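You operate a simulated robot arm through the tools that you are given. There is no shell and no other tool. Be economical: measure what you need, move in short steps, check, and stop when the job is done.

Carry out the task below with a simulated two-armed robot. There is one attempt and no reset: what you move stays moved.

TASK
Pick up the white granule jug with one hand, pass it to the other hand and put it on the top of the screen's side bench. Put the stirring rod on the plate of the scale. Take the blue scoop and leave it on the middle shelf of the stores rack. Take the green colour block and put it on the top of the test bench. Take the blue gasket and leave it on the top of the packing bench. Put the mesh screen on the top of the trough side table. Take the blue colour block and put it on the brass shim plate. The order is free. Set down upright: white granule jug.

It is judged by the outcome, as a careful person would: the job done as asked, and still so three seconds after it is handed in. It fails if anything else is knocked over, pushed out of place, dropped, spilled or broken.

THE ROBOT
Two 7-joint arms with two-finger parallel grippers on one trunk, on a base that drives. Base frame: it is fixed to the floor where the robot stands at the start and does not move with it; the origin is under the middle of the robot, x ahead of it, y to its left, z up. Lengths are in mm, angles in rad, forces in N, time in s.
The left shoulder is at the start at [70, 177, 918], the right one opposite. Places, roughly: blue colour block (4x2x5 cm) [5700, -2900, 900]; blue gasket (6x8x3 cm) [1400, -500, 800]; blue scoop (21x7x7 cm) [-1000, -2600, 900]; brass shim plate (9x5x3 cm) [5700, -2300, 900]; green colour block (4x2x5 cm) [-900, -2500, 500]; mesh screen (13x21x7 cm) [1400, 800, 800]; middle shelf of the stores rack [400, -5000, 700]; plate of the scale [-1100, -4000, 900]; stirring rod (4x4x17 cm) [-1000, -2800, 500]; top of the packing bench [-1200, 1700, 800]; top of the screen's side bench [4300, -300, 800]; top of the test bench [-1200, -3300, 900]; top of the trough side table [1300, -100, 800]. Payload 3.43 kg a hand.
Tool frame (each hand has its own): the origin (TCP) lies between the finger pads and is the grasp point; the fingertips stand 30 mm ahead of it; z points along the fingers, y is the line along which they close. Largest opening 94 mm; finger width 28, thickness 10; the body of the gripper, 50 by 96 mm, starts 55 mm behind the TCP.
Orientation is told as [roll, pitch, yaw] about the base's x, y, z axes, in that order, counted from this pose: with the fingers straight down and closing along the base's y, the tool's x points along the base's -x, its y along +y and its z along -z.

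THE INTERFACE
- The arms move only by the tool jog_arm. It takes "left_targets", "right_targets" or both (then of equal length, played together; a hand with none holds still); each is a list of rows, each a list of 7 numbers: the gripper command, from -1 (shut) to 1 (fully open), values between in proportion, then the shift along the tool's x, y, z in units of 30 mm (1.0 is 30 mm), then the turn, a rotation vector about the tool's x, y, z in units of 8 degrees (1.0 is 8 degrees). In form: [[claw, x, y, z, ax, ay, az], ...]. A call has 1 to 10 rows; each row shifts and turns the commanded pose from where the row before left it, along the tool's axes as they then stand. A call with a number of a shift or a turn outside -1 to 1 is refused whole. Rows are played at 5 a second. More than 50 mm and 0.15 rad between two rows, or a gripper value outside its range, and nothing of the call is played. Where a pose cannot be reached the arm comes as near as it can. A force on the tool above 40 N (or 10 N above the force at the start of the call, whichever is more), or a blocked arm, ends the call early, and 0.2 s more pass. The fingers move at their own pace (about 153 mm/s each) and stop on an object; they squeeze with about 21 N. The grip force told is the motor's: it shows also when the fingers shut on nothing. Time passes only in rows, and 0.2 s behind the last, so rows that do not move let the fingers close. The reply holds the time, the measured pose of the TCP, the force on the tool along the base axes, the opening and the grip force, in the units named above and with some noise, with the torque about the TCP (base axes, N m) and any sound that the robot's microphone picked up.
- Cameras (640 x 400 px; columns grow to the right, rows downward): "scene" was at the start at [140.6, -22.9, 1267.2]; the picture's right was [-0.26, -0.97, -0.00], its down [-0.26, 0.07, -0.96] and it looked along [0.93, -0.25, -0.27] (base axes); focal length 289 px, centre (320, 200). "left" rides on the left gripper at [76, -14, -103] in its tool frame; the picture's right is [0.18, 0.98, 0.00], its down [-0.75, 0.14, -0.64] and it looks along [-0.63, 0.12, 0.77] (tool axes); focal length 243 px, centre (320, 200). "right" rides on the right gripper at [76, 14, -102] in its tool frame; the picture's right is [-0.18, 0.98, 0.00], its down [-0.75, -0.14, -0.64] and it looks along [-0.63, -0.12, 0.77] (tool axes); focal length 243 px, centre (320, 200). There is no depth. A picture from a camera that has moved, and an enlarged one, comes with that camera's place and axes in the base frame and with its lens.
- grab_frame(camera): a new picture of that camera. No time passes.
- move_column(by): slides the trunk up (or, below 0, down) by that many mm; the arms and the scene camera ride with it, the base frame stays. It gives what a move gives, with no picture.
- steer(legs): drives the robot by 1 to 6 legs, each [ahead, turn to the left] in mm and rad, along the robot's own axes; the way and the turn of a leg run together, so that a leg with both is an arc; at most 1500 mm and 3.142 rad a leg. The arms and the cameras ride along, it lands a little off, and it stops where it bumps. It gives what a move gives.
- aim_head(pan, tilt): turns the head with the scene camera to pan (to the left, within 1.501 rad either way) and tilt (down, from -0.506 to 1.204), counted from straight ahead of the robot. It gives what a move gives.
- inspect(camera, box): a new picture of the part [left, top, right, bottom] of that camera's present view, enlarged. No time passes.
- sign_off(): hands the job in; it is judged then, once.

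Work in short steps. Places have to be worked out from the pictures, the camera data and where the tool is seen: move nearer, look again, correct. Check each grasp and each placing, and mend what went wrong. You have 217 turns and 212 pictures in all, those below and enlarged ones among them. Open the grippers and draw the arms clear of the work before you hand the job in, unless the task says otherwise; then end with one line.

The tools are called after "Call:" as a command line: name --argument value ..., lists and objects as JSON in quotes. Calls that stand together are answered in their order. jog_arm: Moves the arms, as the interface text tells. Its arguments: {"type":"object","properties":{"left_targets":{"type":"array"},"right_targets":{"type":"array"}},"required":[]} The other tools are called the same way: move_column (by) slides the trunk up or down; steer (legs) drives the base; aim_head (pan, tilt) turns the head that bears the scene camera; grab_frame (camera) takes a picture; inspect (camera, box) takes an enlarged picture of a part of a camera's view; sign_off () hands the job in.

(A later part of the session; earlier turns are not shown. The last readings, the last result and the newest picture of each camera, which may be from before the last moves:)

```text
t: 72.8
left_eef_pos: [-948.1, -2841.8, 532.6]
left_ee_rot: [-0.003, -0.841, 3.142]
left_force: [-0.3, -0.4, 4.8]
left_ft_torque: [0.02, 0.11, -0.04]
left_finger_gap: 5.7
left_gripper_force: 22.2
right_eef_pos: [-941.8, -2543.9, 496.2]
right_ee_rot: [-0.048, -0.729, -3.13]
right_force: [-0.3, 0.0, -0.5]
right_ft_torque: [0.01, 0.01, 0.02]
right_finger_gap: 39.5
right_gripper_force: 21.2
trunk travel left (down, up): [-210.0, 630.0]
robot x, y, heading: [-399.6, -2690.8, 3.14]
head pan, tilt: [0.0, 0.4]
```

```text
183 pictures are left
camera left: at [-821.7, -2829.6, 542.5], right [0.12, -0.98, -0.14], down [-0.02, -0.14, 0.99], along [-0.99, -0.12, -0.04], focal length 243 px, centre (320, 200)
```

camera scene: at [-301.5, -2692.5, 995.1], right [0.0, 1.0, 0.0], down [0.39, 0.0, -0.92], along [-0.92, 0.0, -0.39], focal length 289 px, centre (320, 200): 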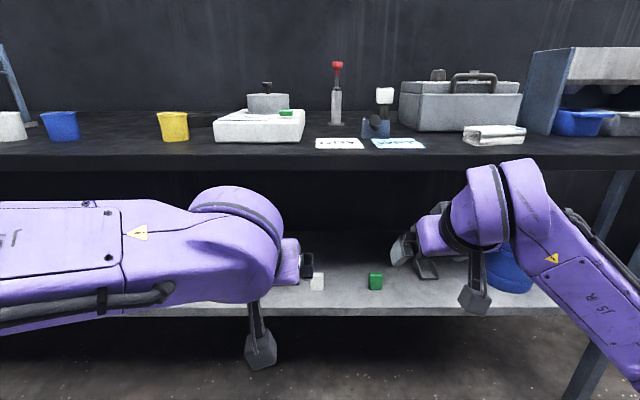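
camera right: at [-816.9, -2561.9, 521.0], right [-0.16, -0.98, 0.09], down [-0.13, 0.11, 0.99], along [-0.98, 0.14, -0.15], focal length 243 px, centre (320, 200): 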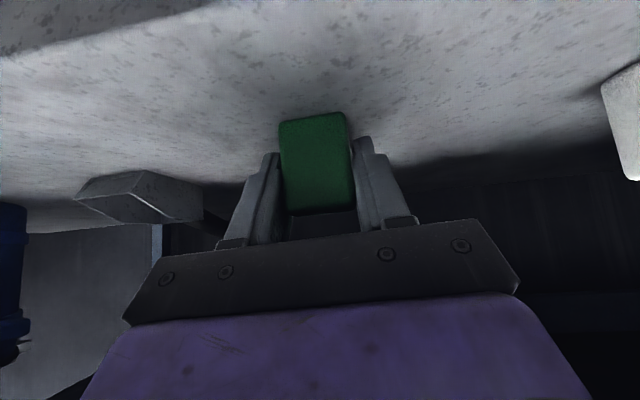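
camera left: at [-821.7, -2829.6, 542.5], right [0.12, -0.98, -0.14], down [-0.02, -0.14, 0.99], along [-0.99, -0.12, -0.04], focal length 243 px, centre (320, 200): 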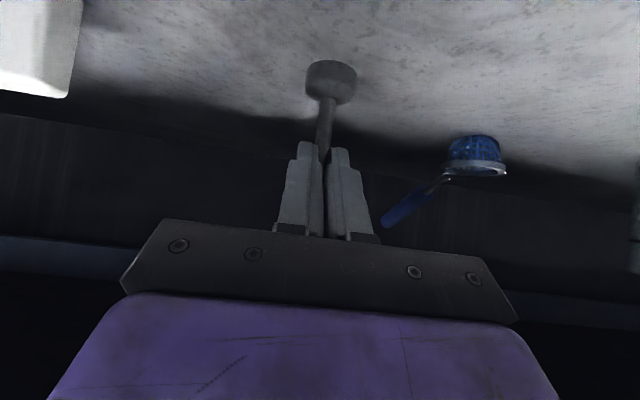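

Both are gripped (block gap 39.5, rod 5.7). I'll lift by 30 mm with the column, check, and then back out.

Call:
move_column --by 30

Call:
grab_frame --camera "left"

Call:
steer --legs '[[-300, 0]]'

Call:
move_column --by 390

Call:
aim_head --pan 0.0 --tilt 0.55

Call:
grab_frame --camera "scene"

Call:
grab_frame --camera "left"

Call:
grab_frame --camera "right"

```text
t: 73.5
left_eef_pos: [-948.0, -2842.9, 561.6]
left_ee_rot: [-0.001, -0.839, 3.141]
left_force: [-0.4, 0.6, -1.0]
left_ft_torque: [0.01, 0.01, 0.03]
left_finger_gap: 9.0
left_gripper_force: 21.1
right_eef_pos: [-941.7, -2543.3, 525.9]
right_ee_rot: [-0.045, -0.728, -3.129]
right_force: [0.2, 0.4, -0.2]
right_ft_torque: [-0.01, 0.03, 0.02]
right_finger_gap: 39.5
right_gripper_force: 20.4
trunk travel left (down, up): [-240.0, 600.0]
robot x, y, heading: [-403.1, -2691.9, 3.14]
head pan, tilt: [0.0, 0.4]
```

```text
182 pictures are left
camera left: at [-821.9, -2829.7, 571.8], right [0.12, -0.98, -0.14], down [-0.03, -0.14, 0.99], along [-0.99, -0.12, -0.04], focal length 243 px, centre (320, 200)
```

left: 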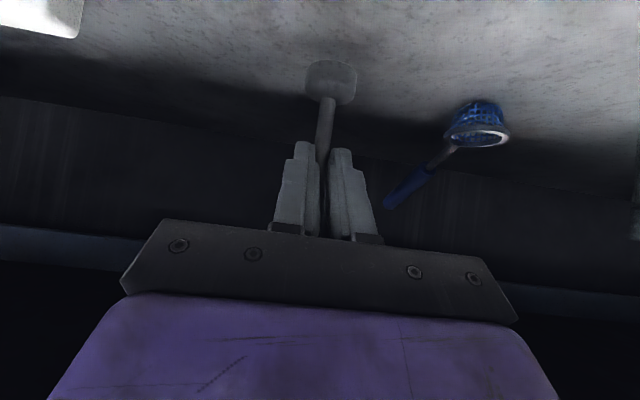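

```text
t: 75.5
left_eef_pos: [-649.0, -2843.5, 561.3]
left_ee_rot: [-0.001, -0.838, -3.139]
left_force: [-0.6, 0.4, 0.1]
left_ft_torque: [0.02, 0.02, 0.04]
left_finger_gap: 9.1
left_gripper_force: 21.2
right_eef_pos: [-643.9, -2545.0, 526.5]
right_ee_rot: [-0.049, -0.728, -3.125]
right_force: [0.3, 0.6, 0.1]
right_ft_torque: [-0.01, 0.0, -0.01]
right_finger_gap: 39.7
right_gripper_force: 21.1
trunk travel left (down, up): [-240.0, 600.0]
robot x, y, heading: [-102.3, -2693.7, -3.142]
head pan, tilt: [0.0, 0.4]
```

```text
t: 79.3
left_eef_pos: [-648.1, -2844.5, 951.3]
left_ee_rot: [-0.002, -0.84, -3.14]
left_force: [-0.4, -1.1, -0.6]
left_ft_torque: [0.0, -0.02, -0.02]
left_finger_gap: 8.8
left_gripper_force: 20.3
right_eef_pos: [-643.1, -2544.9, 915.4]
right_ee_rot: [-0.047, -0.727, -3.127]
right_force: [0.3, -1.0, 0.3]
right_ft_torque: [0.01, 0.03, -0.01]
right_finger_gap: 39.6
right_gripper_force: 21.0
trunk travel left (down, up): [-630.0, 210.0]
robot x, y, heading: [-102.8, -2694.3, -3.141]
head pan, tilt: [0.0, 0.4]
```

```text
t: 80.0
left_eef_pos: [-648.5, -2842.6, 950.5]
left_ee_rot: [0.0, -0.839, -3.139]
left_force: [-0.1, 0.6, -1.0]
left_ft_torque: [-0.03, -0.04, 0.01]
left_finger_gap: 8.9
left_gripper_force: 21.4
right_eef_pos: [-643.8, -2546.8, 916.7]
right_ee_rot: [-0.047, -0.729, -3.128]
right_force: [0.4, -0.7, 0.0]
right_ft_torque: [-0.03, 0.01, 0.01]
right_finger_gap: 39.8
right_gripper_force: 20.4
trunk travel left (down, up): [-630.0, 210.0]
robot x, y, heading: [-102.5, -2694.4, -3.14]
head pan, tilt: [0.0, 0.55]
```

```text
181 pictures are left
camera scene: at [-241.1, -2692.4, 1373.4], right [0.0, 1.0, 0.0], down [0.52, 0.0, -0.85], along [-0.85, 0.0, -0.52], focal length 289 px, centre (320, 200)
```

scene: 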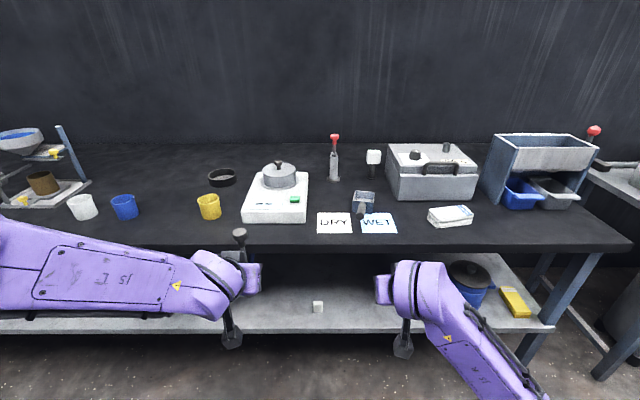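

```text
180 pictures are left
camera left: at [-522.5, -2830.8, 961.9], right [0.12, -0.98, -0.14], down [-0.03, -0.14, 0.99], along [-0.99, -0.12, -0.04], focal length 243 px, centre (320, 200)
```

left: 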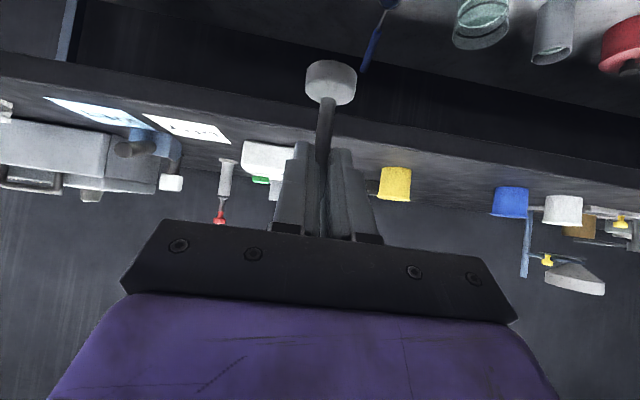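

```text
179 pictures are left
camera right: at [-518.4, -2563.1, 940.7], right [-0.15, -0.98, 0.09], down [-0.13, 0.11, 0.98], along [-0.98, 0.14, -0.15], focal length 243 px, centre (320, 200)
```

right: 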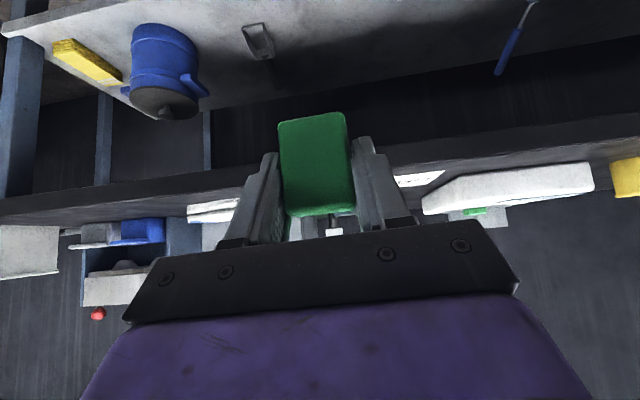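

Both items are firmly held. A clear spot for the green block is at about [-960, -3180] on the bench (between the yellow and blue cups). I'll raise the left hand to clear cups and drive there.

Call:
jog_arm --left_targets '[[-1, -0.9, 0, -0.8, 0, 0, 0], [-1, -0.9, 0, -0.8, 0, 0, 0], [-1, -0.9, 0, -0.8, 0, 0, 0], [-1, -0.9, 0, -0.8, 0, 0, 0], [-1, -0.9, 0, -0.8, 0, 0, 0]]'

Call:
steer --legs '[[0, 1.5708], [640, 0], [0, -1.5708]]'

Call:
grab_frame --camera "scene"

Call:
grab_frame --camera "right"

```text
t: 81.2
left_eef_pos: [-649.1, -2842.0, 1131.7]
left_ee_rot: [-0.001, -0.838, -3.141]
left_force: [0.6, -0.8, -0.5]
left_ft_torque: [0.02, 0.02, 0.02]
left_finger_gap: 9.2
left_gripper_force: 21.1
right_eef_pos: [-643.7, -2544.9, 916.3]
right_ee_rot: [-0.047, -0.728, -3.127]
right_force: [1.0, -0.2, -0.7]
right_ft_torque: [0.02, -0.01, -0.02]
right_finger_gap: 39.2
right_gripper_force: 20.6
trunk travel left (down, up): [-630.0, 210.0]
robot x, y, heading: [-101.7, -2687.1, -3.139]
head pan, tilt: [0.0, 0.55]
```

```text
t: 92.4
left_eef_pos: [-668.3, -3469.1, 1131.2]
left_ee_rot: [-0.001, -0.839, 3.111]
left_force: [0.4, 0.5, -0.9]
left_ft_torque: [0.01, 0.01, 0.01]
left_finger_gap: 8.9
left_gripper_force: 20.8
right_eef_pos: [-652.5, -3170.8, 917.5]
right_ee_rot: [-0.047, -0.729, 3.125]
right_force: [0.7, -0.2, -0.4]
right_ft_torque: [-0.01, 0.03, -0.03]
right_finger_gap: 39.3
right_gripper_force: 21.3
trunk travel left (down, up): [-630.0, 210.0]
robot x, y, heading: [-112.9, -3337.3, 3.112]
head pan, tilt: [0.0, 0.55]
```

```text
178 pictures are left
camera scene: at [-255.1, -3331.5, 1373.3], right [0.03, 1.0, 0.0], down [0.52, -0.02, -0.85], along [-0.85, 0.03, -0.52], focal length 289 px, centre (320, 200)
```

scene: 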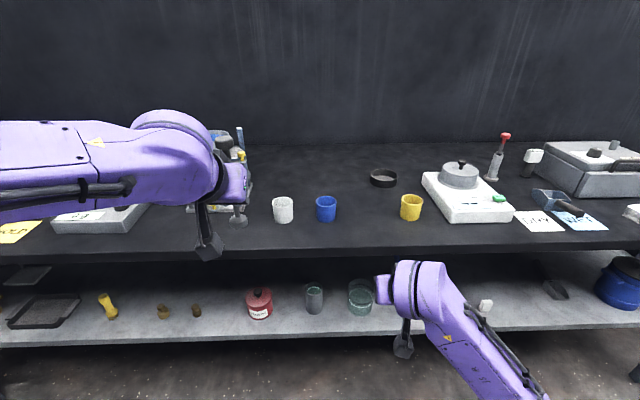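

```text
177 pictures are left
camera right: at [-528.1, -3193.4, 940.7], right [-0.19, -0.98, 0.09], down [-0.13, 0.11, 0.98], along [-0.97, 0.17, -0.15], focal length 243 px, centre (320, 200)
```

right: 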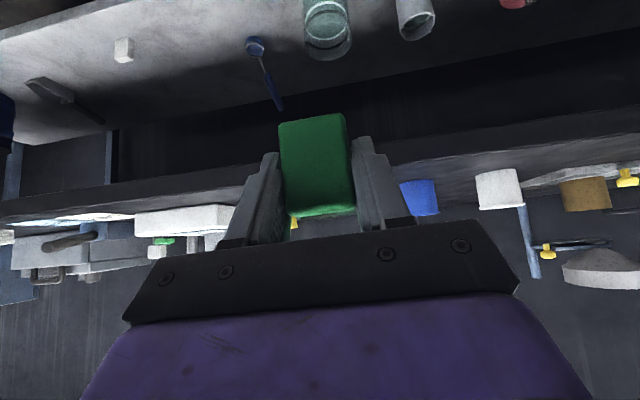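

The gap between the blue (y ≈ -3285) and yellow (y ≈ -3020) cups is clear. I'll drive in 275 mm and lower to just above the bench.

Call:
steer --legs '[[275, 0.0]]'

Call:
move_column --by -17

Call:
grab_frame --camera "right"

Call:
aim_head --pan -0.1 --tilt 0.75

Call:
grab_frame --camera "scene"

```text
t: 94.3
left_eef_pos: [-937.7, -3466.1, 1130.2]
left_ee_rot: [-0.002, -0.839, 3.121]
left_force: [0.7, -0.8, -0.3]
left_ft_torque: [0.01, -0.02, -0.03]
left_finger_gap: 9.1
left_gripper_force: 20.7
right_eef_pos: [-927.0, -3168.9, 916.2]
right_ee_rot: [-0.046, -0.729, 3.134]
right_force: [-0.1, 0.8, -0.2]
right_ft_torque: [0.02, 0.05, -0.04]
right_finger_gap: 39.7
right_gripper_force: 20.9
trunk travel left (down, up): [-630.0, 210.0]
robot x, y, heading: [-388.1, -3327.6, 3.117]
head pan, tilt: [0.0, 0.55]
```

```text
t: 95.0
left_eef_pos: [-938.2, -3465.5, 1113.8]
left_ee_rot: [-0.001, -0.84, 3.122]
left_force: [-0.5, 0.2, -0.7]
left_ft_torque: [0.0, -0.05, -0.02]
left_finger_gap: 8.9
left_gripper_force: 21.4
right_eef_pos: [-925.9, -3168.5, 899.0]
right_ee_rot: [-0.048, -0.727, 3.131]
right_force: [0.0, 0.7, -0.9]
right_ft_torque: [0.01, -0.03, 0.0]
right_finger_gap: 39.4
right_gripper_force: 21.1
trunk travel left (down, up): [-613.0, 227.0]
robot x, y, heading: [-387.7, -3332.2, 3.114]
head pan, tilt: [0.0, 0.55]
```

```text
176 pictures are left
camera right: at [-801.3, -3189.8, 923.6], right [-0.18, -0.98, 0.09], down [-0.13, 0.11, 0.99], along [-0.98, 0.16, -0.15], focal length 243 px, centre (320, 200)
```

right: 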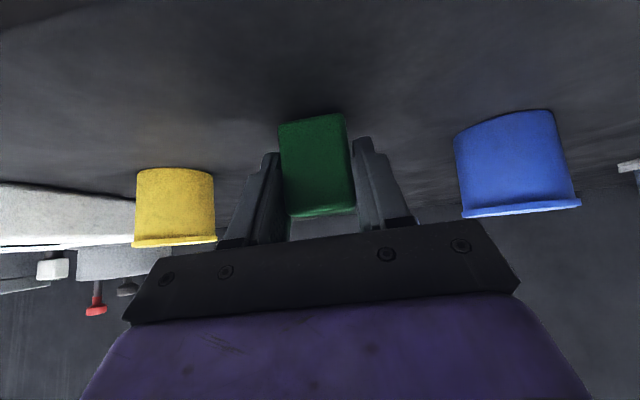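

```text
t: 95.7
left_eef_pos: [-938.3, -3466.9, 1114.7]
left_ee_rot: [-0.001, -0.838, 3.119]
left_force: [0.4, 0.0, -0.5]
left_ft_torque: [-0.02, -0.02, 0.02]
left_finger_gap: 8.9
left_gripper_force: 20.6
right_eef_pos: [-925.8, -3169.6, 900.0]
right_ee_rot: [-0.046, -0.729, 3.132]
right_force: [0.0, 0.7, -1.1]
right_ft_torque: [0.02, -0.02, 0.0]
right_finger_gap: 39.5
right_gripper_force: 21.7
trunk travel left (down, up): [-613.0, 227.0]
robot x, y, heading: [-386.9, -3329.4, 3.116]
head pan, tilt: [-0.099, 0.75]
```

```text
175 pictures are left
camera scene: at [-519.4, -3317.5, 1339.0], right [0.12, 0.99, 0.0], down [0.68, -0.08, -0.73], along [-0.73, 0.09, -0.68], focal length 289 px, centre (320, 200)
```

scene: 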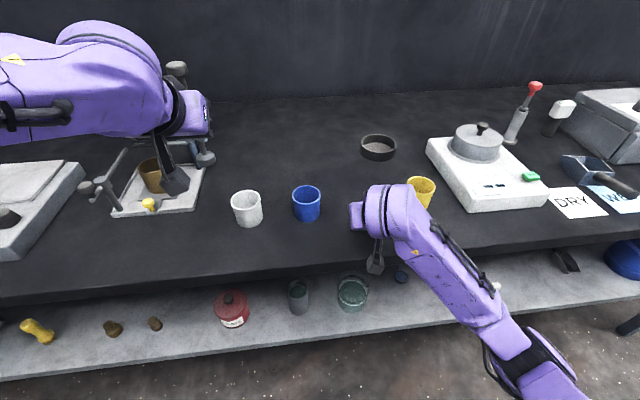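

About 5 mm above the bench by my estimate. I'll lower the right hand slowly, watching the force for contact.

Call:
jog_arm --right_targets '[[-1, 0.067, 0, 0.0745, 0, 0, 0], [-1, 0.067, 0, 0.0745, 0, 0, 0], [-1, 0, 0, 0, 0, 0, 0]]'

Call:
inspect --camera "right" --box '[240, 60, 400, 240]'

```text
t: 96.5
left_eef_pos: [-937.8, -3466.9, 1115.0]
left_ee_rot: [0.0, -0.84, 3.123]
left_force: [-0.2, -0.5, -0.3]
left_ft_torque: [-0.04, 0.0, 0.03]
left_finger_gap: 9.2
left_gripper_force: 20.9
right_eef_pos: [-925.4, -3170.0, 895.8]
right_ee_rot: [-0.053, -0.731, 3.135]
right_force: [-4.3, 2.1, 16.5]
right_ft_torque: [-0.2, 0.12, -0.1]
right_finger_gap: 39.5
right_gripper_force: 20.9
trunk travel left (down, up): [-613.0, 227.0]
robot x, y, heading: [-385.4, -3331.7, 3.12]
head pan, tilt: [-0.099, 0.75]
```

```text
2.22 times, centred on (320, 150) of right
camera zoom: at [-800.2, -3190.3, 920.1], right [-0.18, -0.98, 0.08], down [-0.13, 0.11, 0.99], along [-0.98, 0.16, -0.14], focal length 539 px, centre (320, 311)
```

zoom: 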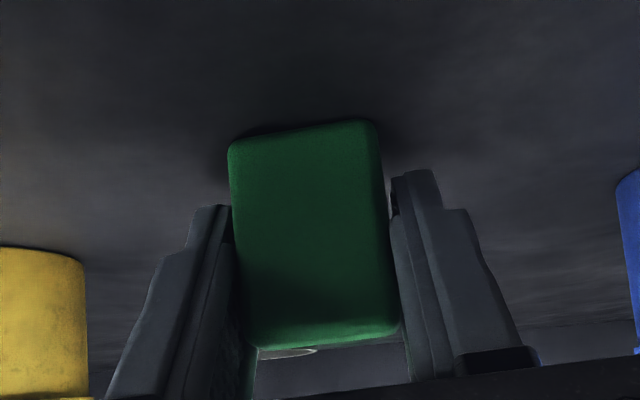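

Contact felt (16 N upward). I'll open and back off along the tool axis.

Call:
jog_arm --right_targets '[[1, 0, 0, 0, 0, 0, 0], [1, 0, 0, 0, 0, 0, 0], [1, 0, 0, 0, 0, 0, 0], [1, 0, 0, -1, 0, 0, 0], [1, 0, 0, -1, 0, 0, 0], [1, 0, 0, -1, 0, 0, 0], [1, 0, 0, -1, 0, 0, 0]]'

Call:
grab_frame --camera "right"

```text
t: 98.1
left_eef_pos: [-938.7, -3466.1, 1114.6]
left_ee_rot: [-0.002, -0.841, 3.121]
left_force: [0.6, 0.6, -1.2]
left_ft_torque: [0.0, 0.01, 0.03]
left_finger_gap: 9.2
left_gripper_force: 21.4
right_eef_pos: [-843.1, -3175.2, 983.1]
right_ee_rot: [-0.048, -0.726, 3.133]
right_force: [1.0, -0.2, 0.5]
right_ft_torque: [-0.03, 0.0, 0.01]
right_finger_gap: 93.8
right_gripper_force: 0.1
trunk travel left (down, up): [-613.0, 227.0]
robot x, y, heading: [-387.2, -3326.4, 3.114]
head pan, tilt: [-0.099, 0.75]
```

```text
173 pictures are left
camera right: at [-718.6, -3195.7, 1008.0], right [-0.18, -0.98, 0.09], down [-0.13, 0.11, 0.99], along [-0.98, 0.16, -0.15], focal length 243 px, centre (320, 200)
```

right: 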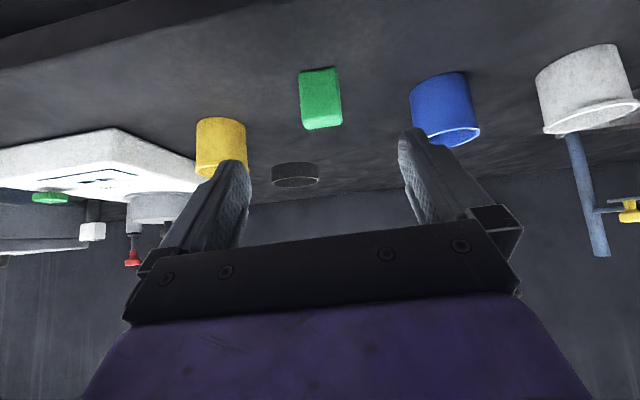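

The block stands on the bench. Next I'll back away and drive to the scale at about y ≈ -3950 with the rod.

Call:
steer --legs '[[-280, 0.0], [0, 1.597], [500, 0], [0, -1.5708]]'

Call:
aim_head --pan 0.1 --tilt 0.55

Call:
grab_frame --camera "scene"

Call:
grab_frame --camera "left"

```text
t: 110.2
left_eef_pos: [-656.5, -4000.9, 1114.5]
left_ee_rot: [-0.002, -0.84, -3.108]
left_force: [-0.2, -1.1, 0.3]
left_ft_torque: [0.03, 0.01, 0.01]
left_finger_gap: 8.9
left_gripper_force: 21.7
right_eef_pos: [-579.4, -3704.5, 984.2]
right_ee_rot: [-0.048, -0.729, -3.096]
right_force: [-0.5, -0.7, 0.5]
right_ft_torque: [0.04, -0.03, 0.02]
right_finger_gap: 93.9
right_gripper_force: 0.1
trunk travel left (down, up): [-613.0, 227.0]
robot x, y, heading: [-114.8, -3831.9, -3.117]
head pan, tilt: [-0.099, 0.75]
```

```text
t: 110.9
left_eef_pos: [-657.4, -4001.1, 1114.6]
left_ee_rot: [0.001, -0.839, -3.108]
left_force: [-0.3, -0.3, -1.2]
left_ft_torque: [-0.01, -0.02, 0.0]
left_finger_gap: 9.1
left_gripper_force: 20.5
right_eef_pos: [-579.8, -3704.8, 983.5]
right_ee_rot: [-0.048, -0.728, -3.097]
right_force: [0.0, -0.1, 0.7]
right_ft_torque: [0.02, -0.04, 0.01]
right_finger_gap: 93.9
right_gripper_force: 0.1
trunk travel left (down, up): [-613.0, 227.0]
robot x, y, heading: [-115.8, -3834.3, -3.108]
head pan, tilt: [0.099, 0.55]
```

```text
172 pictures are left
camera scene: at [-253.3, -3847.0, 1356.3], right [-0.13, 0.99, 0.0], down [0.52, 0.07, -0.85], along [-0.84, -0.11, -0.52], focal length 289 px, centre (320, 200)
```

scene: 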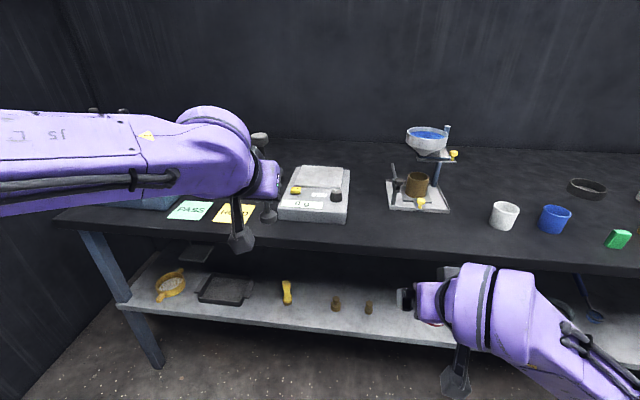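

```text
171 pictures are left
camera left: at [-531.4, -3983.9, 1124.5], right [0.15, -0.98, -0.14], down [-0.02, -0.14, 0.99], along [-0.99, -0.15, -0.04], focal length 243 px, centre (320, 200)
```

left: 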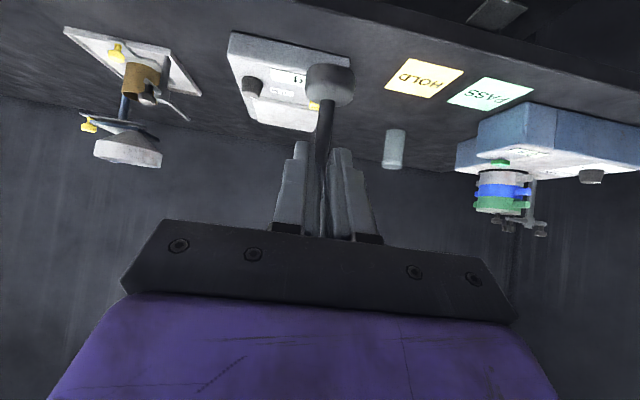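

Call:
inspect --camera "scene" --box '[230, 120, 390, 240]'

Call:
inspect --camera "left" --box '[200, 0, 400, 140]'

```text
3.33 times, centred on (310, 180) of scene
camera zoom: at [-253.3, -3847.0, 1356.3], right [-0.13, 0.99, 0.0], down [0.52, 0.07, -0.85], along [-0.84, -0.11, -0.52], focal length 963 px, centre (353, 267)
```

zoom: 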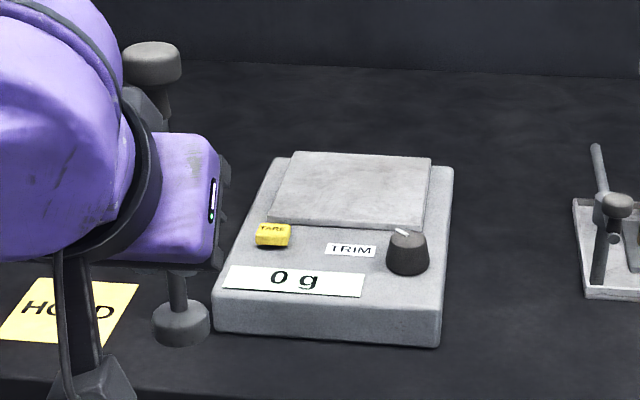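

```text
2.86 times, centred on (300, 70) of left
camera zoom: at [-531.4, -3983.9, 1124.5], right [0.15, -0.98, -0.14], down [-0.02, -0.14, 0.99], along [-0.99, -0.15, -0.04], focal length 693 px, centre (377, 571)
```

zoom: 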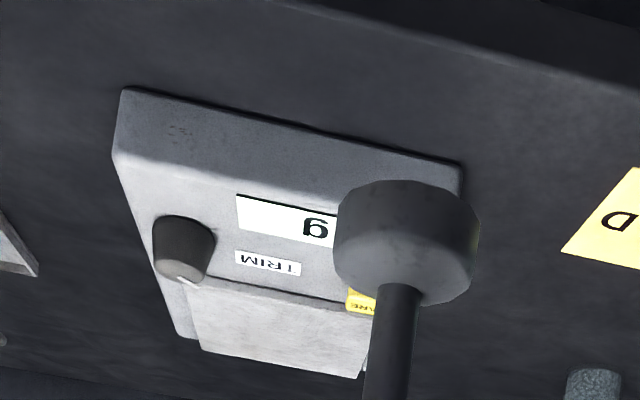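

The scale's plate centre is about [-1110, -3960] with its top near z ≈ 918; the rod bottom is about 71 below the TCP. I'll pull the right hand up and back out of the way, then drive in.

Call:
jog_arm --right_targets '[[1, 0, 0, -0.94, 0, 0, 0], [1, 0, 0, -0.94, 0, 0, 0], [1, 0, 0, -0.94, 0, 0, 0], [1, 0, 0, -0.94, 0, 0, 0], [1, 0, 0, -0.94, 0, 0, 0]]'

Call:
steer --legs '[[350, -0.033]]'

Call:
grab_frame --camera "left"

Call:
grab_frame --camera "scene"

```text
t: 112.1
left_eef_pos: [-657.0, -4001.0, 1115.6]
left_ee_rot: [-0.003, -0.841, -3.109]
left_force: [0.9, 0.0, -0.4]
left_ft_torque: [0.01, -0.02, -0.05]
left_finger_gap: 9.1
left_gripper_force: 21.2
right_eef_pos: [-537.4, -3664.6, 1082.7]
right_ee_rot: [-0.046, -0.728, -3.092]
right_force: [-0.5, 0.1, 0.3]
right_ft_torque: [0.0, -0.02, -0.03]
right_finger_gap: 94.0
right_gripper_force: 0.0
right hand out of reach, approached as far as the arm can: row 2, 3, 4, 5
trunk travel left (down, up): [-613.0, 227.0]
robot x, y, heading: [-113.9, -3837.8, -3.112]
head pan, tilt: [0.099, 0.55]
```

```text
t: 114.4
left_eef_pos: [-1013.4, -3990.7, 1114.4]
left_ee_rot: [-0.001, -0.84, -3.138]
left_force: [-0.3, -0.3, -0.5]
left_ft_torque: [0.03, -0.03, 0.0]
left_finger_gap: 9.0
left_gripper_force: 20.9
right_eef_pos: [-884.7, -3657.8, 1082.0]
right_ee_rot: [-0.046, -0.73, -3.123]
right_force: [-0.6, 0.1, 0.7]
right_ft_torque: [-0.02, -0.01, -0.03]
right_finger_gap: 94.1
right_gripper_force: 0.2
trunk travel left (down, up): [-613.0, 227.0]
robot x, y, heading: [-470.4, -3838.7, -3.138]
head pan, tilt: [0.099, 0.55]
```

```text
168 pictures are left
camera left: at [-887.0, -3977.5, 1124.5], right [0.12, -0.98, -0.14], down [-0.02, -0.14, 0.99], along [-0.99, -0.12, -0.04], focal length 243 px, centre (320, 200)
```

left: 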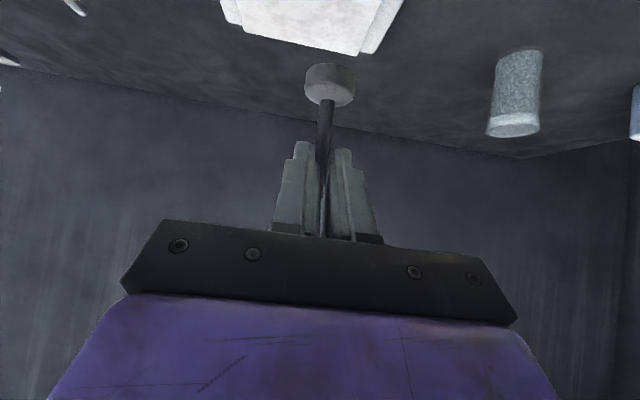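

```text
167 pictures are left
camera scene: at [-605.2, -3848.8, 1356.3], right [-0.1, 0.99, 0.0], down [0.52, 0.05, -0.85], along [-0.85, -0.09, -0.52], focal length 289 px, centre (320, 200)
```

scene: 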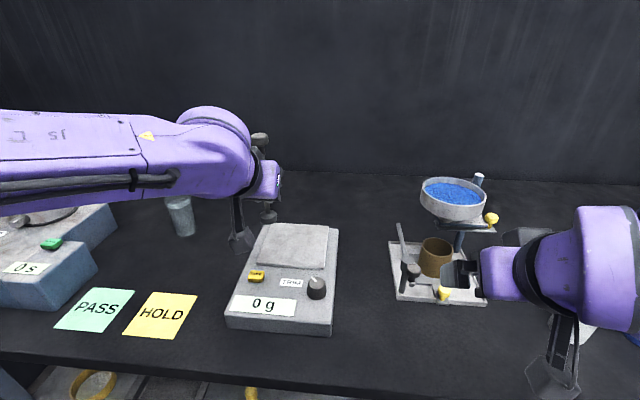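

Plate centre confirmed at about [-1112, -3962]. I'll move the rod over it, then lower to about 15 mm above.

Call:
jog_arm --left_targets '[[-1, -0.72, -0.3, 0.8, 0, 0, 0], [-1, -0.72, -0.3, 0.8, 0, 0, 0], [-1, -0.72, -0.3, 0.8, 0, 0, 0], [-1, 0.68, 0, 0.61, 0, 0, 0], [-1, 0.68, 0, 0.61, 0, 0, 0], [-1, 0.68, 0, 0.61, 0, 0, 0], [-1, 0.6, 0, 0.55, 0, 0, 0], [-1, 0, 0, 0, 0, 0, 0]]'

Call:
grab_frame --camera "left"

Call:
inspect --camera "scene" --box '[200, 130, 400, 270]'

```text
t: 116.2
left_eef_pos: [-1109.4, -3964.1, 1008.6]
left_ee_rot: [-0.003, -0.843, -3.137]
left_force: [-0.1, -0.4, -1.2]
left_ft_torque: [-0.01, 0.01, 0.03]
left_finger_gap: 9.2
left_gripper_force: 21.0
right_eef_pos: [-885.1, -3657.9, 1083.2]
right_ee_rot: [-0.048, -0.728, -3.122]
right_force: [0.2, -0.5, 0.3]
right_ft_torque: [-0.02, 0.0, 0.01]
right_finger_gap: 94.0
right_gripper_force: 0.2
trunk travel left (down, up): [-613.0, 227.0]
robot x, y, heading: [-462.9, -3843.7, -3.133]
head pan, tilt: [0.099, 0.55]
```

```text
166 pictures are left
camera left: at [-983.9, -3950.3, 1017.9], right [0.12, -0.98, -0.14], down [-0.02, -0.14, 0.99], along [-0.99, -0.12, -0.04], focal length 243 px, centre (320, 200)
```

left: 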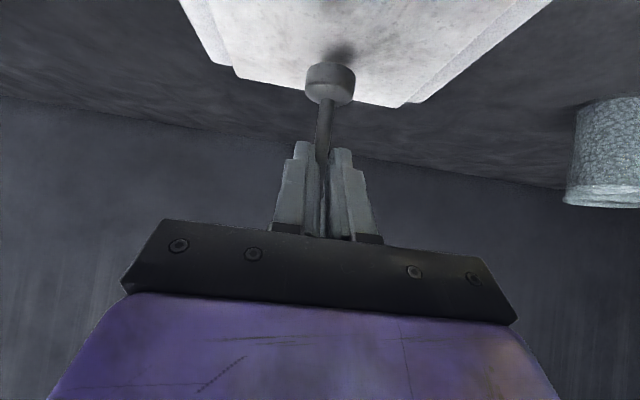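

```text
2.86 times, centred on (300, 200) of scene
camera zoom: at [-604.7, -3848.9, 1356.4], right [-0.1, 0.99, 0.0], down [0.52, 0.05, -0.85], along [-0.85, -0.09, -0.52], focal length 825 px, centre (377, 200)
```

zoom: 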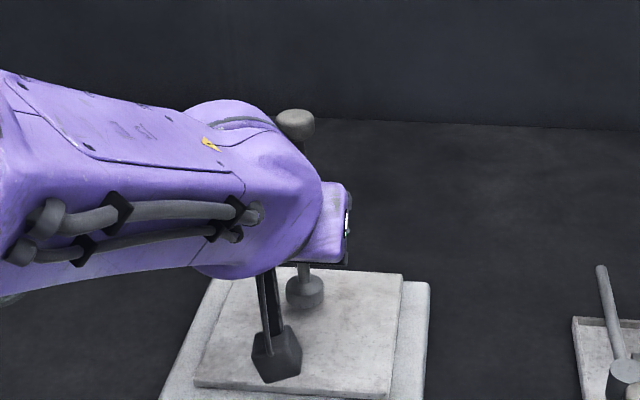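

The rod hangs just above the plate, a bit behind its middle but safely inside. I'll lower gently until contact.

Call:
jog_arm --left_targets '[[-1, 0.1, 0, 0.09, 0, 0, 0], [-1, 0.1, 0, 0.09, 0, 0, 0], [-1, 0.1, 0, 0.09, 0, 0, 0], [-1, 0, 0, 0, 0, 0, 0]]'

Call:
inspect --camera "left" --box '[200, 0, 440, 160]'

```text
t: 117.2
left_eef_pos: [-1109.1, -3964.1, 996.1]
left_ee_rot: [-0.001, -0.84, -3.135]
left_force: [0.2, 1.1, -1.0]
left_ft_torque: [0.04, -0.01, -0.01]
left_finger_gap: 9.3
left_gripper_force: 21.0
right_eef_pos: [-883.9, -3656.7, 1082.4]
right_ee_rot: [-0.049, -0.727, -3.122]
right_force: [0.3, -0.8, -0.2]
right_ft_torque: [0.02, -0.01, 0.05]
right_finger_gap: 93.8
right_gripper_force: 0.0
trunk travel left (down, up): [-613.0, 227.0]
robot x, y, heading: [-464.2, -3842.2, -3.138]
head pan, tilt: [0.099, 0.55]
```

```text
2.50 times, centred on (320, 80) of left
camera zoom: at [-983.9, -3950.5, 1006.1], right [0.12, -0.98, -0.14], down [-0.02, -0.14, 0.99], along [-0.99, -0.12, -0.04], focal length 606 px, centre (320, 500)
```

zoom: 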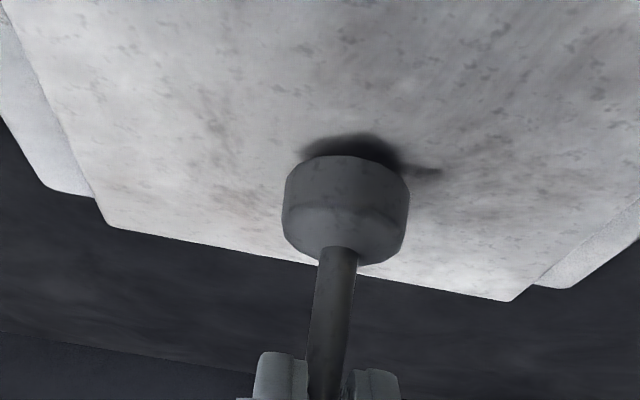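

Still a few mm up. I'll continue in 2 mm steps.

Call:
jog_arm --left_targets '[[-1, 0.05, 0, 0.045, 0, 0, 0], [-1, 0.05, 0, 0.045, 0, 0, 0], [-1, 0.05, 0, 0.045, 0, 0, 0], [-1, 0, 0, 0, 0, 0, 0]]'

Call:
inspect --camera "left" --box '[200, 0, 440, 160]'

```text
t: 118.2
left_eef_pos: [-1110.9, -3962.5, 990.2]
left_ee_rot: [-0.002, -0.842, -3.138]
left_force: [0.1, -0.4, -0.1]
left_ft_torque: [-0.01, -0.04, 0.01]
left_finger_gap: 9.3
left_gripper_force: 20.8
right_eef_pos: [-884.1, -3655.8, 1081.6]
right_ee_rot: [-0.046, -0.727, -3.124]
right_force: [-0.6, -0.3, 0.4]
right_ft_torque: [0.0, 0.0, -0.02]
right_finger_gap: 94.2
right_gripper_force: 0.2
trunk travel left (down, up): [-613.0, 227.0]
robot x, y, heading: [-467.5, -3839.8, -3.138]
head pan, tilt: [0.099, 0.55]
```

```text
2.50 times, centred on (320, 80) of left
camera zoom: at [-983.6, -3950.1, 1000.1], right [0.12, -0.98, -0.14], down [-0.02, -0.14, 0.99], along [-0.99, -0.12, -0.04], focal length 606 px, centre (320, 500)
```

zoom: 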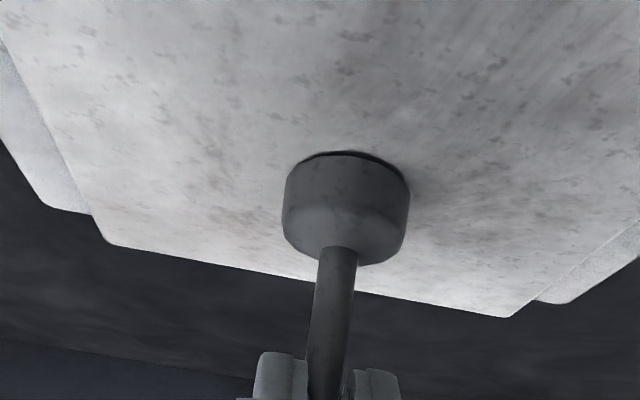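

Nearly touching now. A couple more 1.5 mm steps.

Call:
jog_arm --left_targets '[[-1, 0.035, 0, 0.033, 0, 0, 0], [-1, 0.035, 0, 0.033, 0, 0, 0], [-1, 0, 0, 0, 0, 0, 0]]'

Call:
inspect --camera "left" --box '[200, 0, 440, 160]'

```text
t: 119.0
left_eef_pos: [-1109.6, -3963.8, 988.6]
left_ee_rot: [-0.002, -0.841, -3.139]
left_force: [-1.0, 0.2, 3.3]
left_ft_torque: [-0.01, 0.16, -0.02]
left_finger_gap: 9.0
left_gripper_force: 20.6
right_eef_pos: [-884.1, -3657.7, 1083.4]
right_ee_rot: [-0.047, -0.73, -3.123]
right_force: [0.0, -0.2, -0.1]
right_ft_torque: [0.01, -0.01, 0.04]
right_finger_gap: 94.2
right_gripper_force: 0.0
trunk travel left (down, up): [-613.0, 227.0]
robot x, y, heading: [-463.1, -3839.4, -3.141]
head pan, tilt: [0.099, 0.55]
```

```text
2.50 times, centred on (320, 80) of left
camera zoom: at [-983.5, -3950.5, 998.0], right [0.12, -0.98, -0.14], down [-0.02, -0.14, 0.99], along [-0.99, -0.12, -0.04], focal length 606 px, centre (320, 500)
```

zoom: 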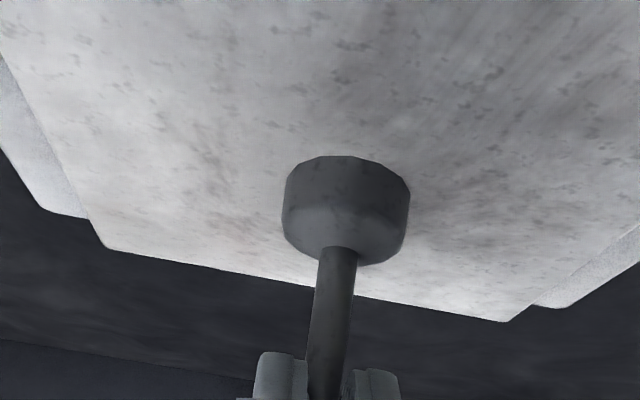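

Contact made (3.3 N, resting). I'll open and retreat horizontally.

Call:
jog_arm --left_targets '[[0.2, 0, 0, 0, 0, 0, 0], [0.2, 0, 0, 0, 0, 0, 0], [0.2, 0.67, 0, -0.74, 0, 0, 0], [0.2, 0.67, 0, -0.74, 0, 0, 0], [0.2, 0.67, 0, -0.74, 0, 0, 0], [0.2, 0.67, 0, -0.74, 0, 0, 0], [0.2, 0, 0, 0, 0, 0, 0]]'

Call:
grab_frame --camera "left"

Call:
inspect --camera "scene" --box '[200, 130, 400, 270]'

```text
t: 120.6
left_eef_pos: [-991.6, -3963.1, 985.7]
left_ee_rot: [0.001, -0.842, -3.141]
left_force: [-0.2, 0.0, -0.2]
left_ft_torque: [-0.03, -0.01, 0.01]
left_finger_gap: 56.3
left_gripper_force: 0.1
left hand out of reach, approached as far as the arm can: row 5
right_eef_pos: [-886.2, -3656.1, 1081.6]
right_ee_rot: [-0.047, -0.728, -3.124]
right_force: [0.5, 0.0, -0.6]
right_ft_torque: [-0.02, -0.02, 0.02]
right_finger_gap: 94.3
right_gripper_force: 0.1
trunk travel left (down, up): [-613.0, 227.0]
robot x, y, heading: [-466.6, -3836.9, -3.139]
head pan, tilt: [0.099, 0.55]
```

```text
161 pictures are left
camera left: at [-865.7, -3949.5, 996.9], right [0.12, -0.98, -0.14], down [-0.02, -0.14, 0.99], along [-0.99, -0.12, -0.04], focal length 243 px, centre (320, 200)
```

left: 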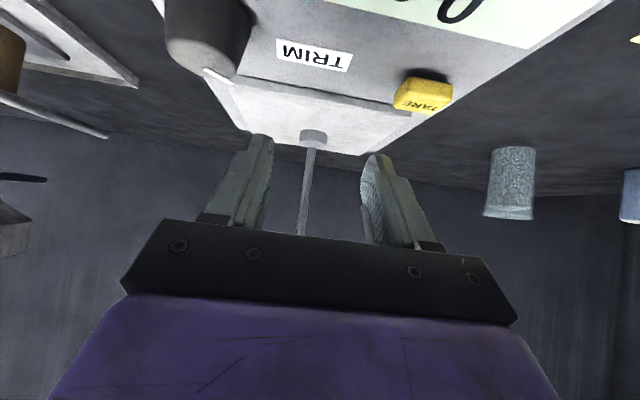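

```text
2.86 times, centred on (300, 200) of scene
camera zoom: at [-605.5, -3846.4, 1356.3], right [-0.1, 0.99, 0.0], down [0.52, 0.05, -0.85], along [-0.85, -0.09, -0.52], focal length 825 px, centre (377, 200)
```

zoom: 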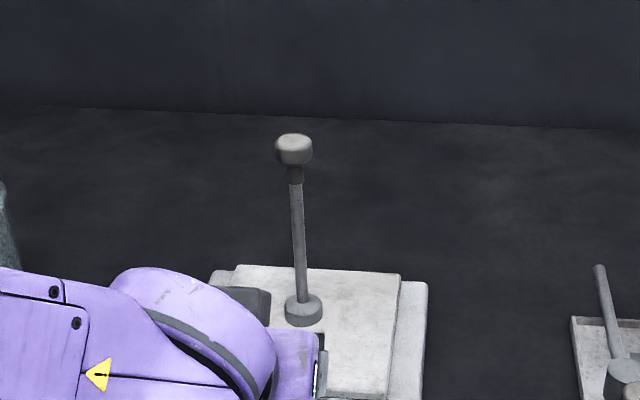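

The rod stands on the scale plate. Next I'll back off and drive back to the scoop.

Call:
steer --legs '[[-350, 0.0], [0, -1.5708], [1110, 0], [0, 1.5708]]'

Call:
grab_frame --camera "scene"

Call:
grab_frame --camera "right"

```text
t: 135.9
left_eef_pos: [-645.8, -2820.9, 985.7]
left_ee_rot: [-0.002, -0.841, 3.138]
left_force: [0.3, -0.8, 0.1]
left_ft_torque: [0.0, -0.01, 0.01]
left_finger_gap: 56.5
left_gripper_force: 0.0
right_eef_pos: [-536.1, -2515.3, 1082.4]
right_ee_rot: [-0.046, -0.726, -3.13]
right_force: [-0.3, 0.6, 0.4]
right_ft_torque: [-0.02, -0.01, -0.03]
right_finger_gap: 94.3
right_gripper_force: 0.0
trunk travel left (down, up): [-613.0, 227.0]
robot x, y, heading: [-116.7, -2698.1, 3.139]
head pan, tilt: [0.099, 0.55]
```

```text
159 pictures are left
camera scene: at [-257.9, -2707.9, 1356.3], right [-0.09, 1.0, 0.0], down [0.52, 0.05, -0.85], along [-0.85, -0.08, -0.52], focal length 289 px, centre (320, 200)
```

scene: 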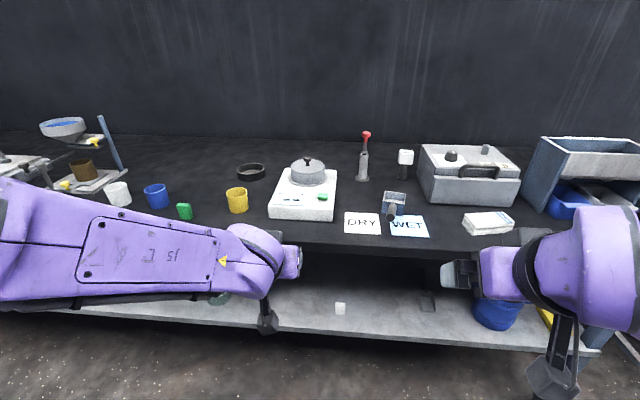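

```text
158 pictures are left
camera right: at [-411.0, -2532.8, 1106.6], right [-0.16, -0.98, 0.09], down [-0.13, 0.11, 0.99], along [-0.98, 0.14, -0.15], focal length 243 px, centre (320, 200)
```

right: 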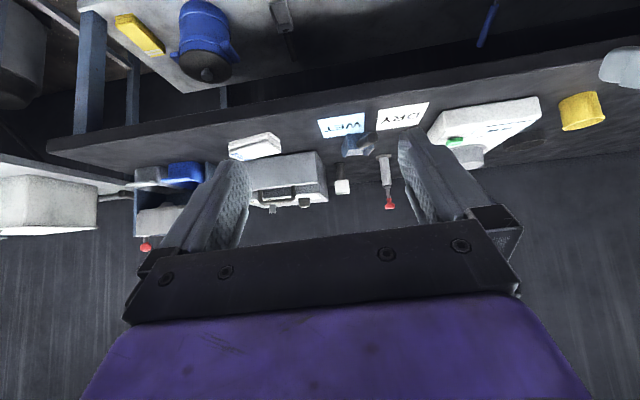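

Scoop handle is near y ≈ -2568. I'll raise the left hand clear, align the right hand laterally, and drive in partway.

Call:
jog_arm --left_targets '[[0.2, -0.99, 0, -0.89, 0, 0, 0], [0.2, -0.99, 0, -0.89, 0, 0, 0], [0.2, -0.99, 0, -0.89, 0, 0, 0], [0.2, -0.99, 0, -0.89, 0, 0, 0]]' --right_targets '[[0.3, 0, 0.5, 0, 0, 0, 0], [0.3, 0, 0.5, 0, 0, 0, 0], [0.3, 0, 0.5, 0, 0, 0, 0], [0.3, 0, 0.33, 0, 0, 0, 0]]'

Call:
steer --legs '[[270, 0.0]]'

Call:
grab_frame --camera "scene"

Call:
inspect --camera "right" --box '[200, 30, 440, 190]'

```text
t: 136.9
left_eef_pos: [-643.6, -2822.2, 1146.5]
left_ee_rot: [-0.002, -0.839, 3.136]
left_force: [0.0, -0.8, -0.3]
left_ft_torque: [0.03, -0.01, 0.02]
left_finger_gap: 56.6
left_gripper_force: 0.1
right_eef_pos: [-564.4, -2548.7, 1080.0]
right_ee_rot: [-0.05, -0.73, -3.127]
right_force: [0.6, 1.3, -0.6]
right_ft_torque: [-0.04, 0.02, 0.03]
right_finger_gap: 61.2
right_gripper_force: 0.1
right hand out of reach, approached as far as the arm can: row 1, 2, 3, 4
trunk travel left (down, up): [-613.0, 227.0]
robot x, y, heading: [-118.5, -2700.8, 3.137]
head pan, tilt: [0.099, 0.55]
```

```text
t: 138.8
left_eef_pos: [-917.7, -2817.1, 1146.3]
left_ee_rot: [-0.002, -0.843, 3.132]
left_force: [0.0, 0.3, -0.2]
left_ft_torque: [0.0, -0.03, 0.01]
left_finger_gap: 56.5
left_gripper_force: 0.2
right_eef_pos: [-834.1, -2543.3, 1079.9]
right_ee_rot: [-0.046, -0.73, -3.131]
right_force: [-1.0, 0.3, -0.4]
right_ft_torque: [0.01, -0.01, 0.0]
right_finger_gap: 61.3
right_gripper_force: 0.2
trunk travel left (down, up): [-613.0, 227.0]
robot x, y, heading: [-388.4, -2696.9, 3.133]
head pan, tilt: [0.099, 0.55]
```

```text
157 pictures are left
camera scene: at [-530.1, -2704.9, 1356.3], right [-0.09, 1.0, 0.0], down [0.52, 0.05, -0.85], along [-0.85, -0.08, -0.52], focal length 289 px, centre (320, 200)
```

scene: 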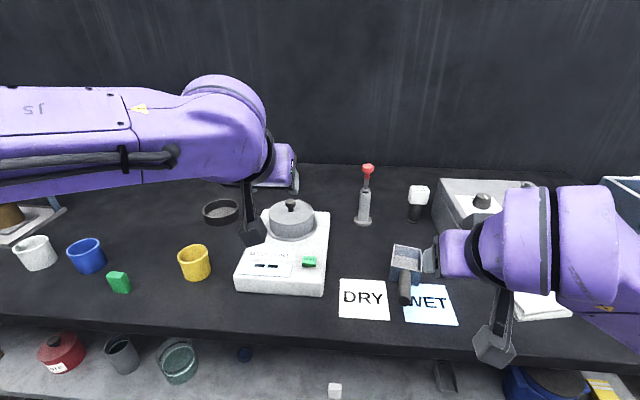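

```text
2.50 times, centred on (320, 110) of right
camera zoom: at [-709.7, -2562.5, 1104.0], right [-0.16, -0.98, 0.09], down [-0.13, 0.11, 0.99], along [-0.98, 0.14, -0.15], focal length 606 px, centre (320, 425)
```

zoom: 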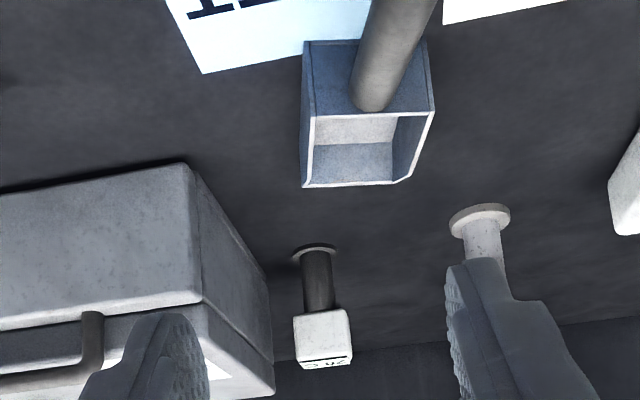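

The scoop is a bluish box with a cylindrical handle toward me. I'll view the handle fully and from the head.

Call:
grab_frame --camera "right"

Call:
inspect --camera "scene" --box '[350, 210, 470, 330]'

```text
155 pictures are left
camera right: at [-709.7, -2562.5, 1104.0], right [-0.16, -0.98, 0.09], down [-0.13, 0.11, 0.99], along [-0.98, 0.14, -0.15], focal length 243 px, centre (320, 200)
```

right: 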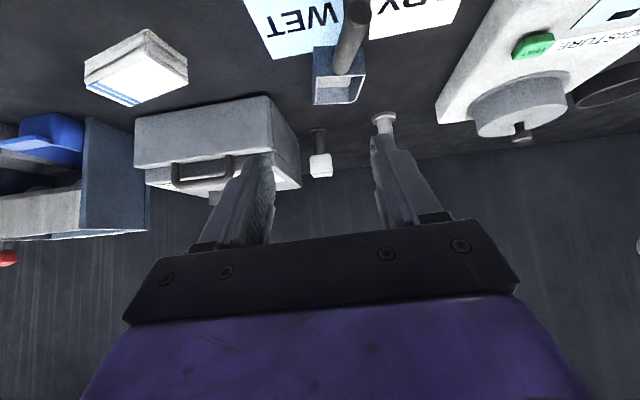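

```text
3.33 times, centred on (410, 270) of scene
camera zoom: at [-530.1, -2704.9, 1356.3], right [-0.09, 1.0, 0.0], down [0.52, 0.05, -0.85], along [-0.85, -0.08, -0.52], focal length 963 px, centre (20, -33)
```

zoom: 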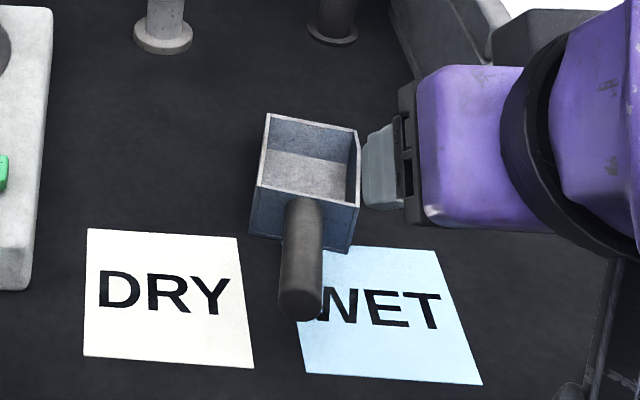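

Triangulation puts the handle end at about [-902, -2582, 918], with the handle running to x ≈ -960. I'll move the right hand most of the way and check the alignment.

Call:
jog_arm --right_targets '[[0.3, 0.28, 0.3, 0.96, 0, 0, 0], [0.3, 0.28, 0.3, 0.96, 0, 0, 0], [0.3, 0.28, 0.3, 0.96, 0, 0, 0], [0.3, 0.28, 0.3, 0.96, 0, 0, 0]]'

Call:
grab_frame --camera "right"

Call:
inspect --camera "scene" --box '[330, 190, 490, 330]'

```text
t: 139.8
left_eef_pos: [-917.7, -2816.6, 1147.3]
left_ee_rot: [-0.003, -0.84, 3.132]
left_force: [0.4, -1.2, 0.4]
left_ft_torque: [-0.01, 0.01, 0.06]
left_finger_gap: 56.6
left_gripper_force: 0.0
right_eef_pos: [-888.6, -2575.3, 969.9]
right_ee_rot: [-0.047, -0.728, -3.131]
right_force: [-0.9, -0.8, -0.1]
right_ft_torque: [-0.02, 0.02, 0.0]
right_finger_gap: 61.0
right_gripper_force: 0.1
trunk travel left (down, up): [-613.0, 227.0]
robot x, y, heading: [-388.4, -2700.1, 3.131]
head pan, tilt: [0.099, 0.55]
```

```text
153 pictures are left
camera right: at [-762.6, -2594.4, 994.1], right [-0.16, -0.98, 0.09], down [-0.13, 0.11, 0.99], along [-0.98, 0.14, -0.15], focal length 243 px, centre (320, 200)
```

right: 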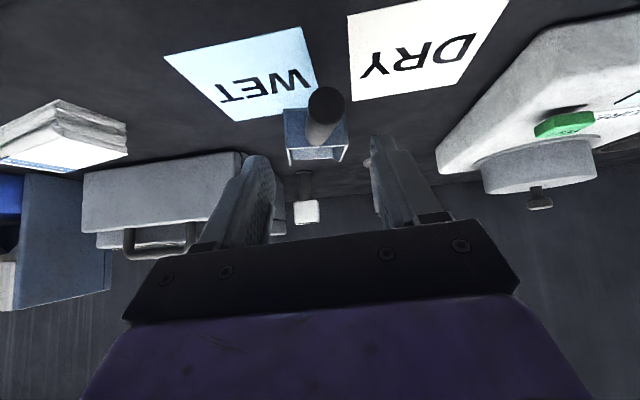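

```text
2.86 times, centred on (410, 260) of scene
camera zoom: at [-530.6, -2705.1, 1356.3], right [-0.09, 1.0, 0.0], down [0.52, 0.05, -0.85], along [-0.85, -0.08, -0.52], focal length 825 px, centre (63, 29)
```

zoom: 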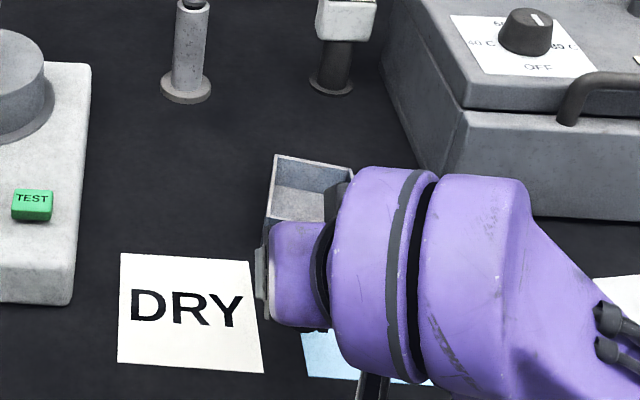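

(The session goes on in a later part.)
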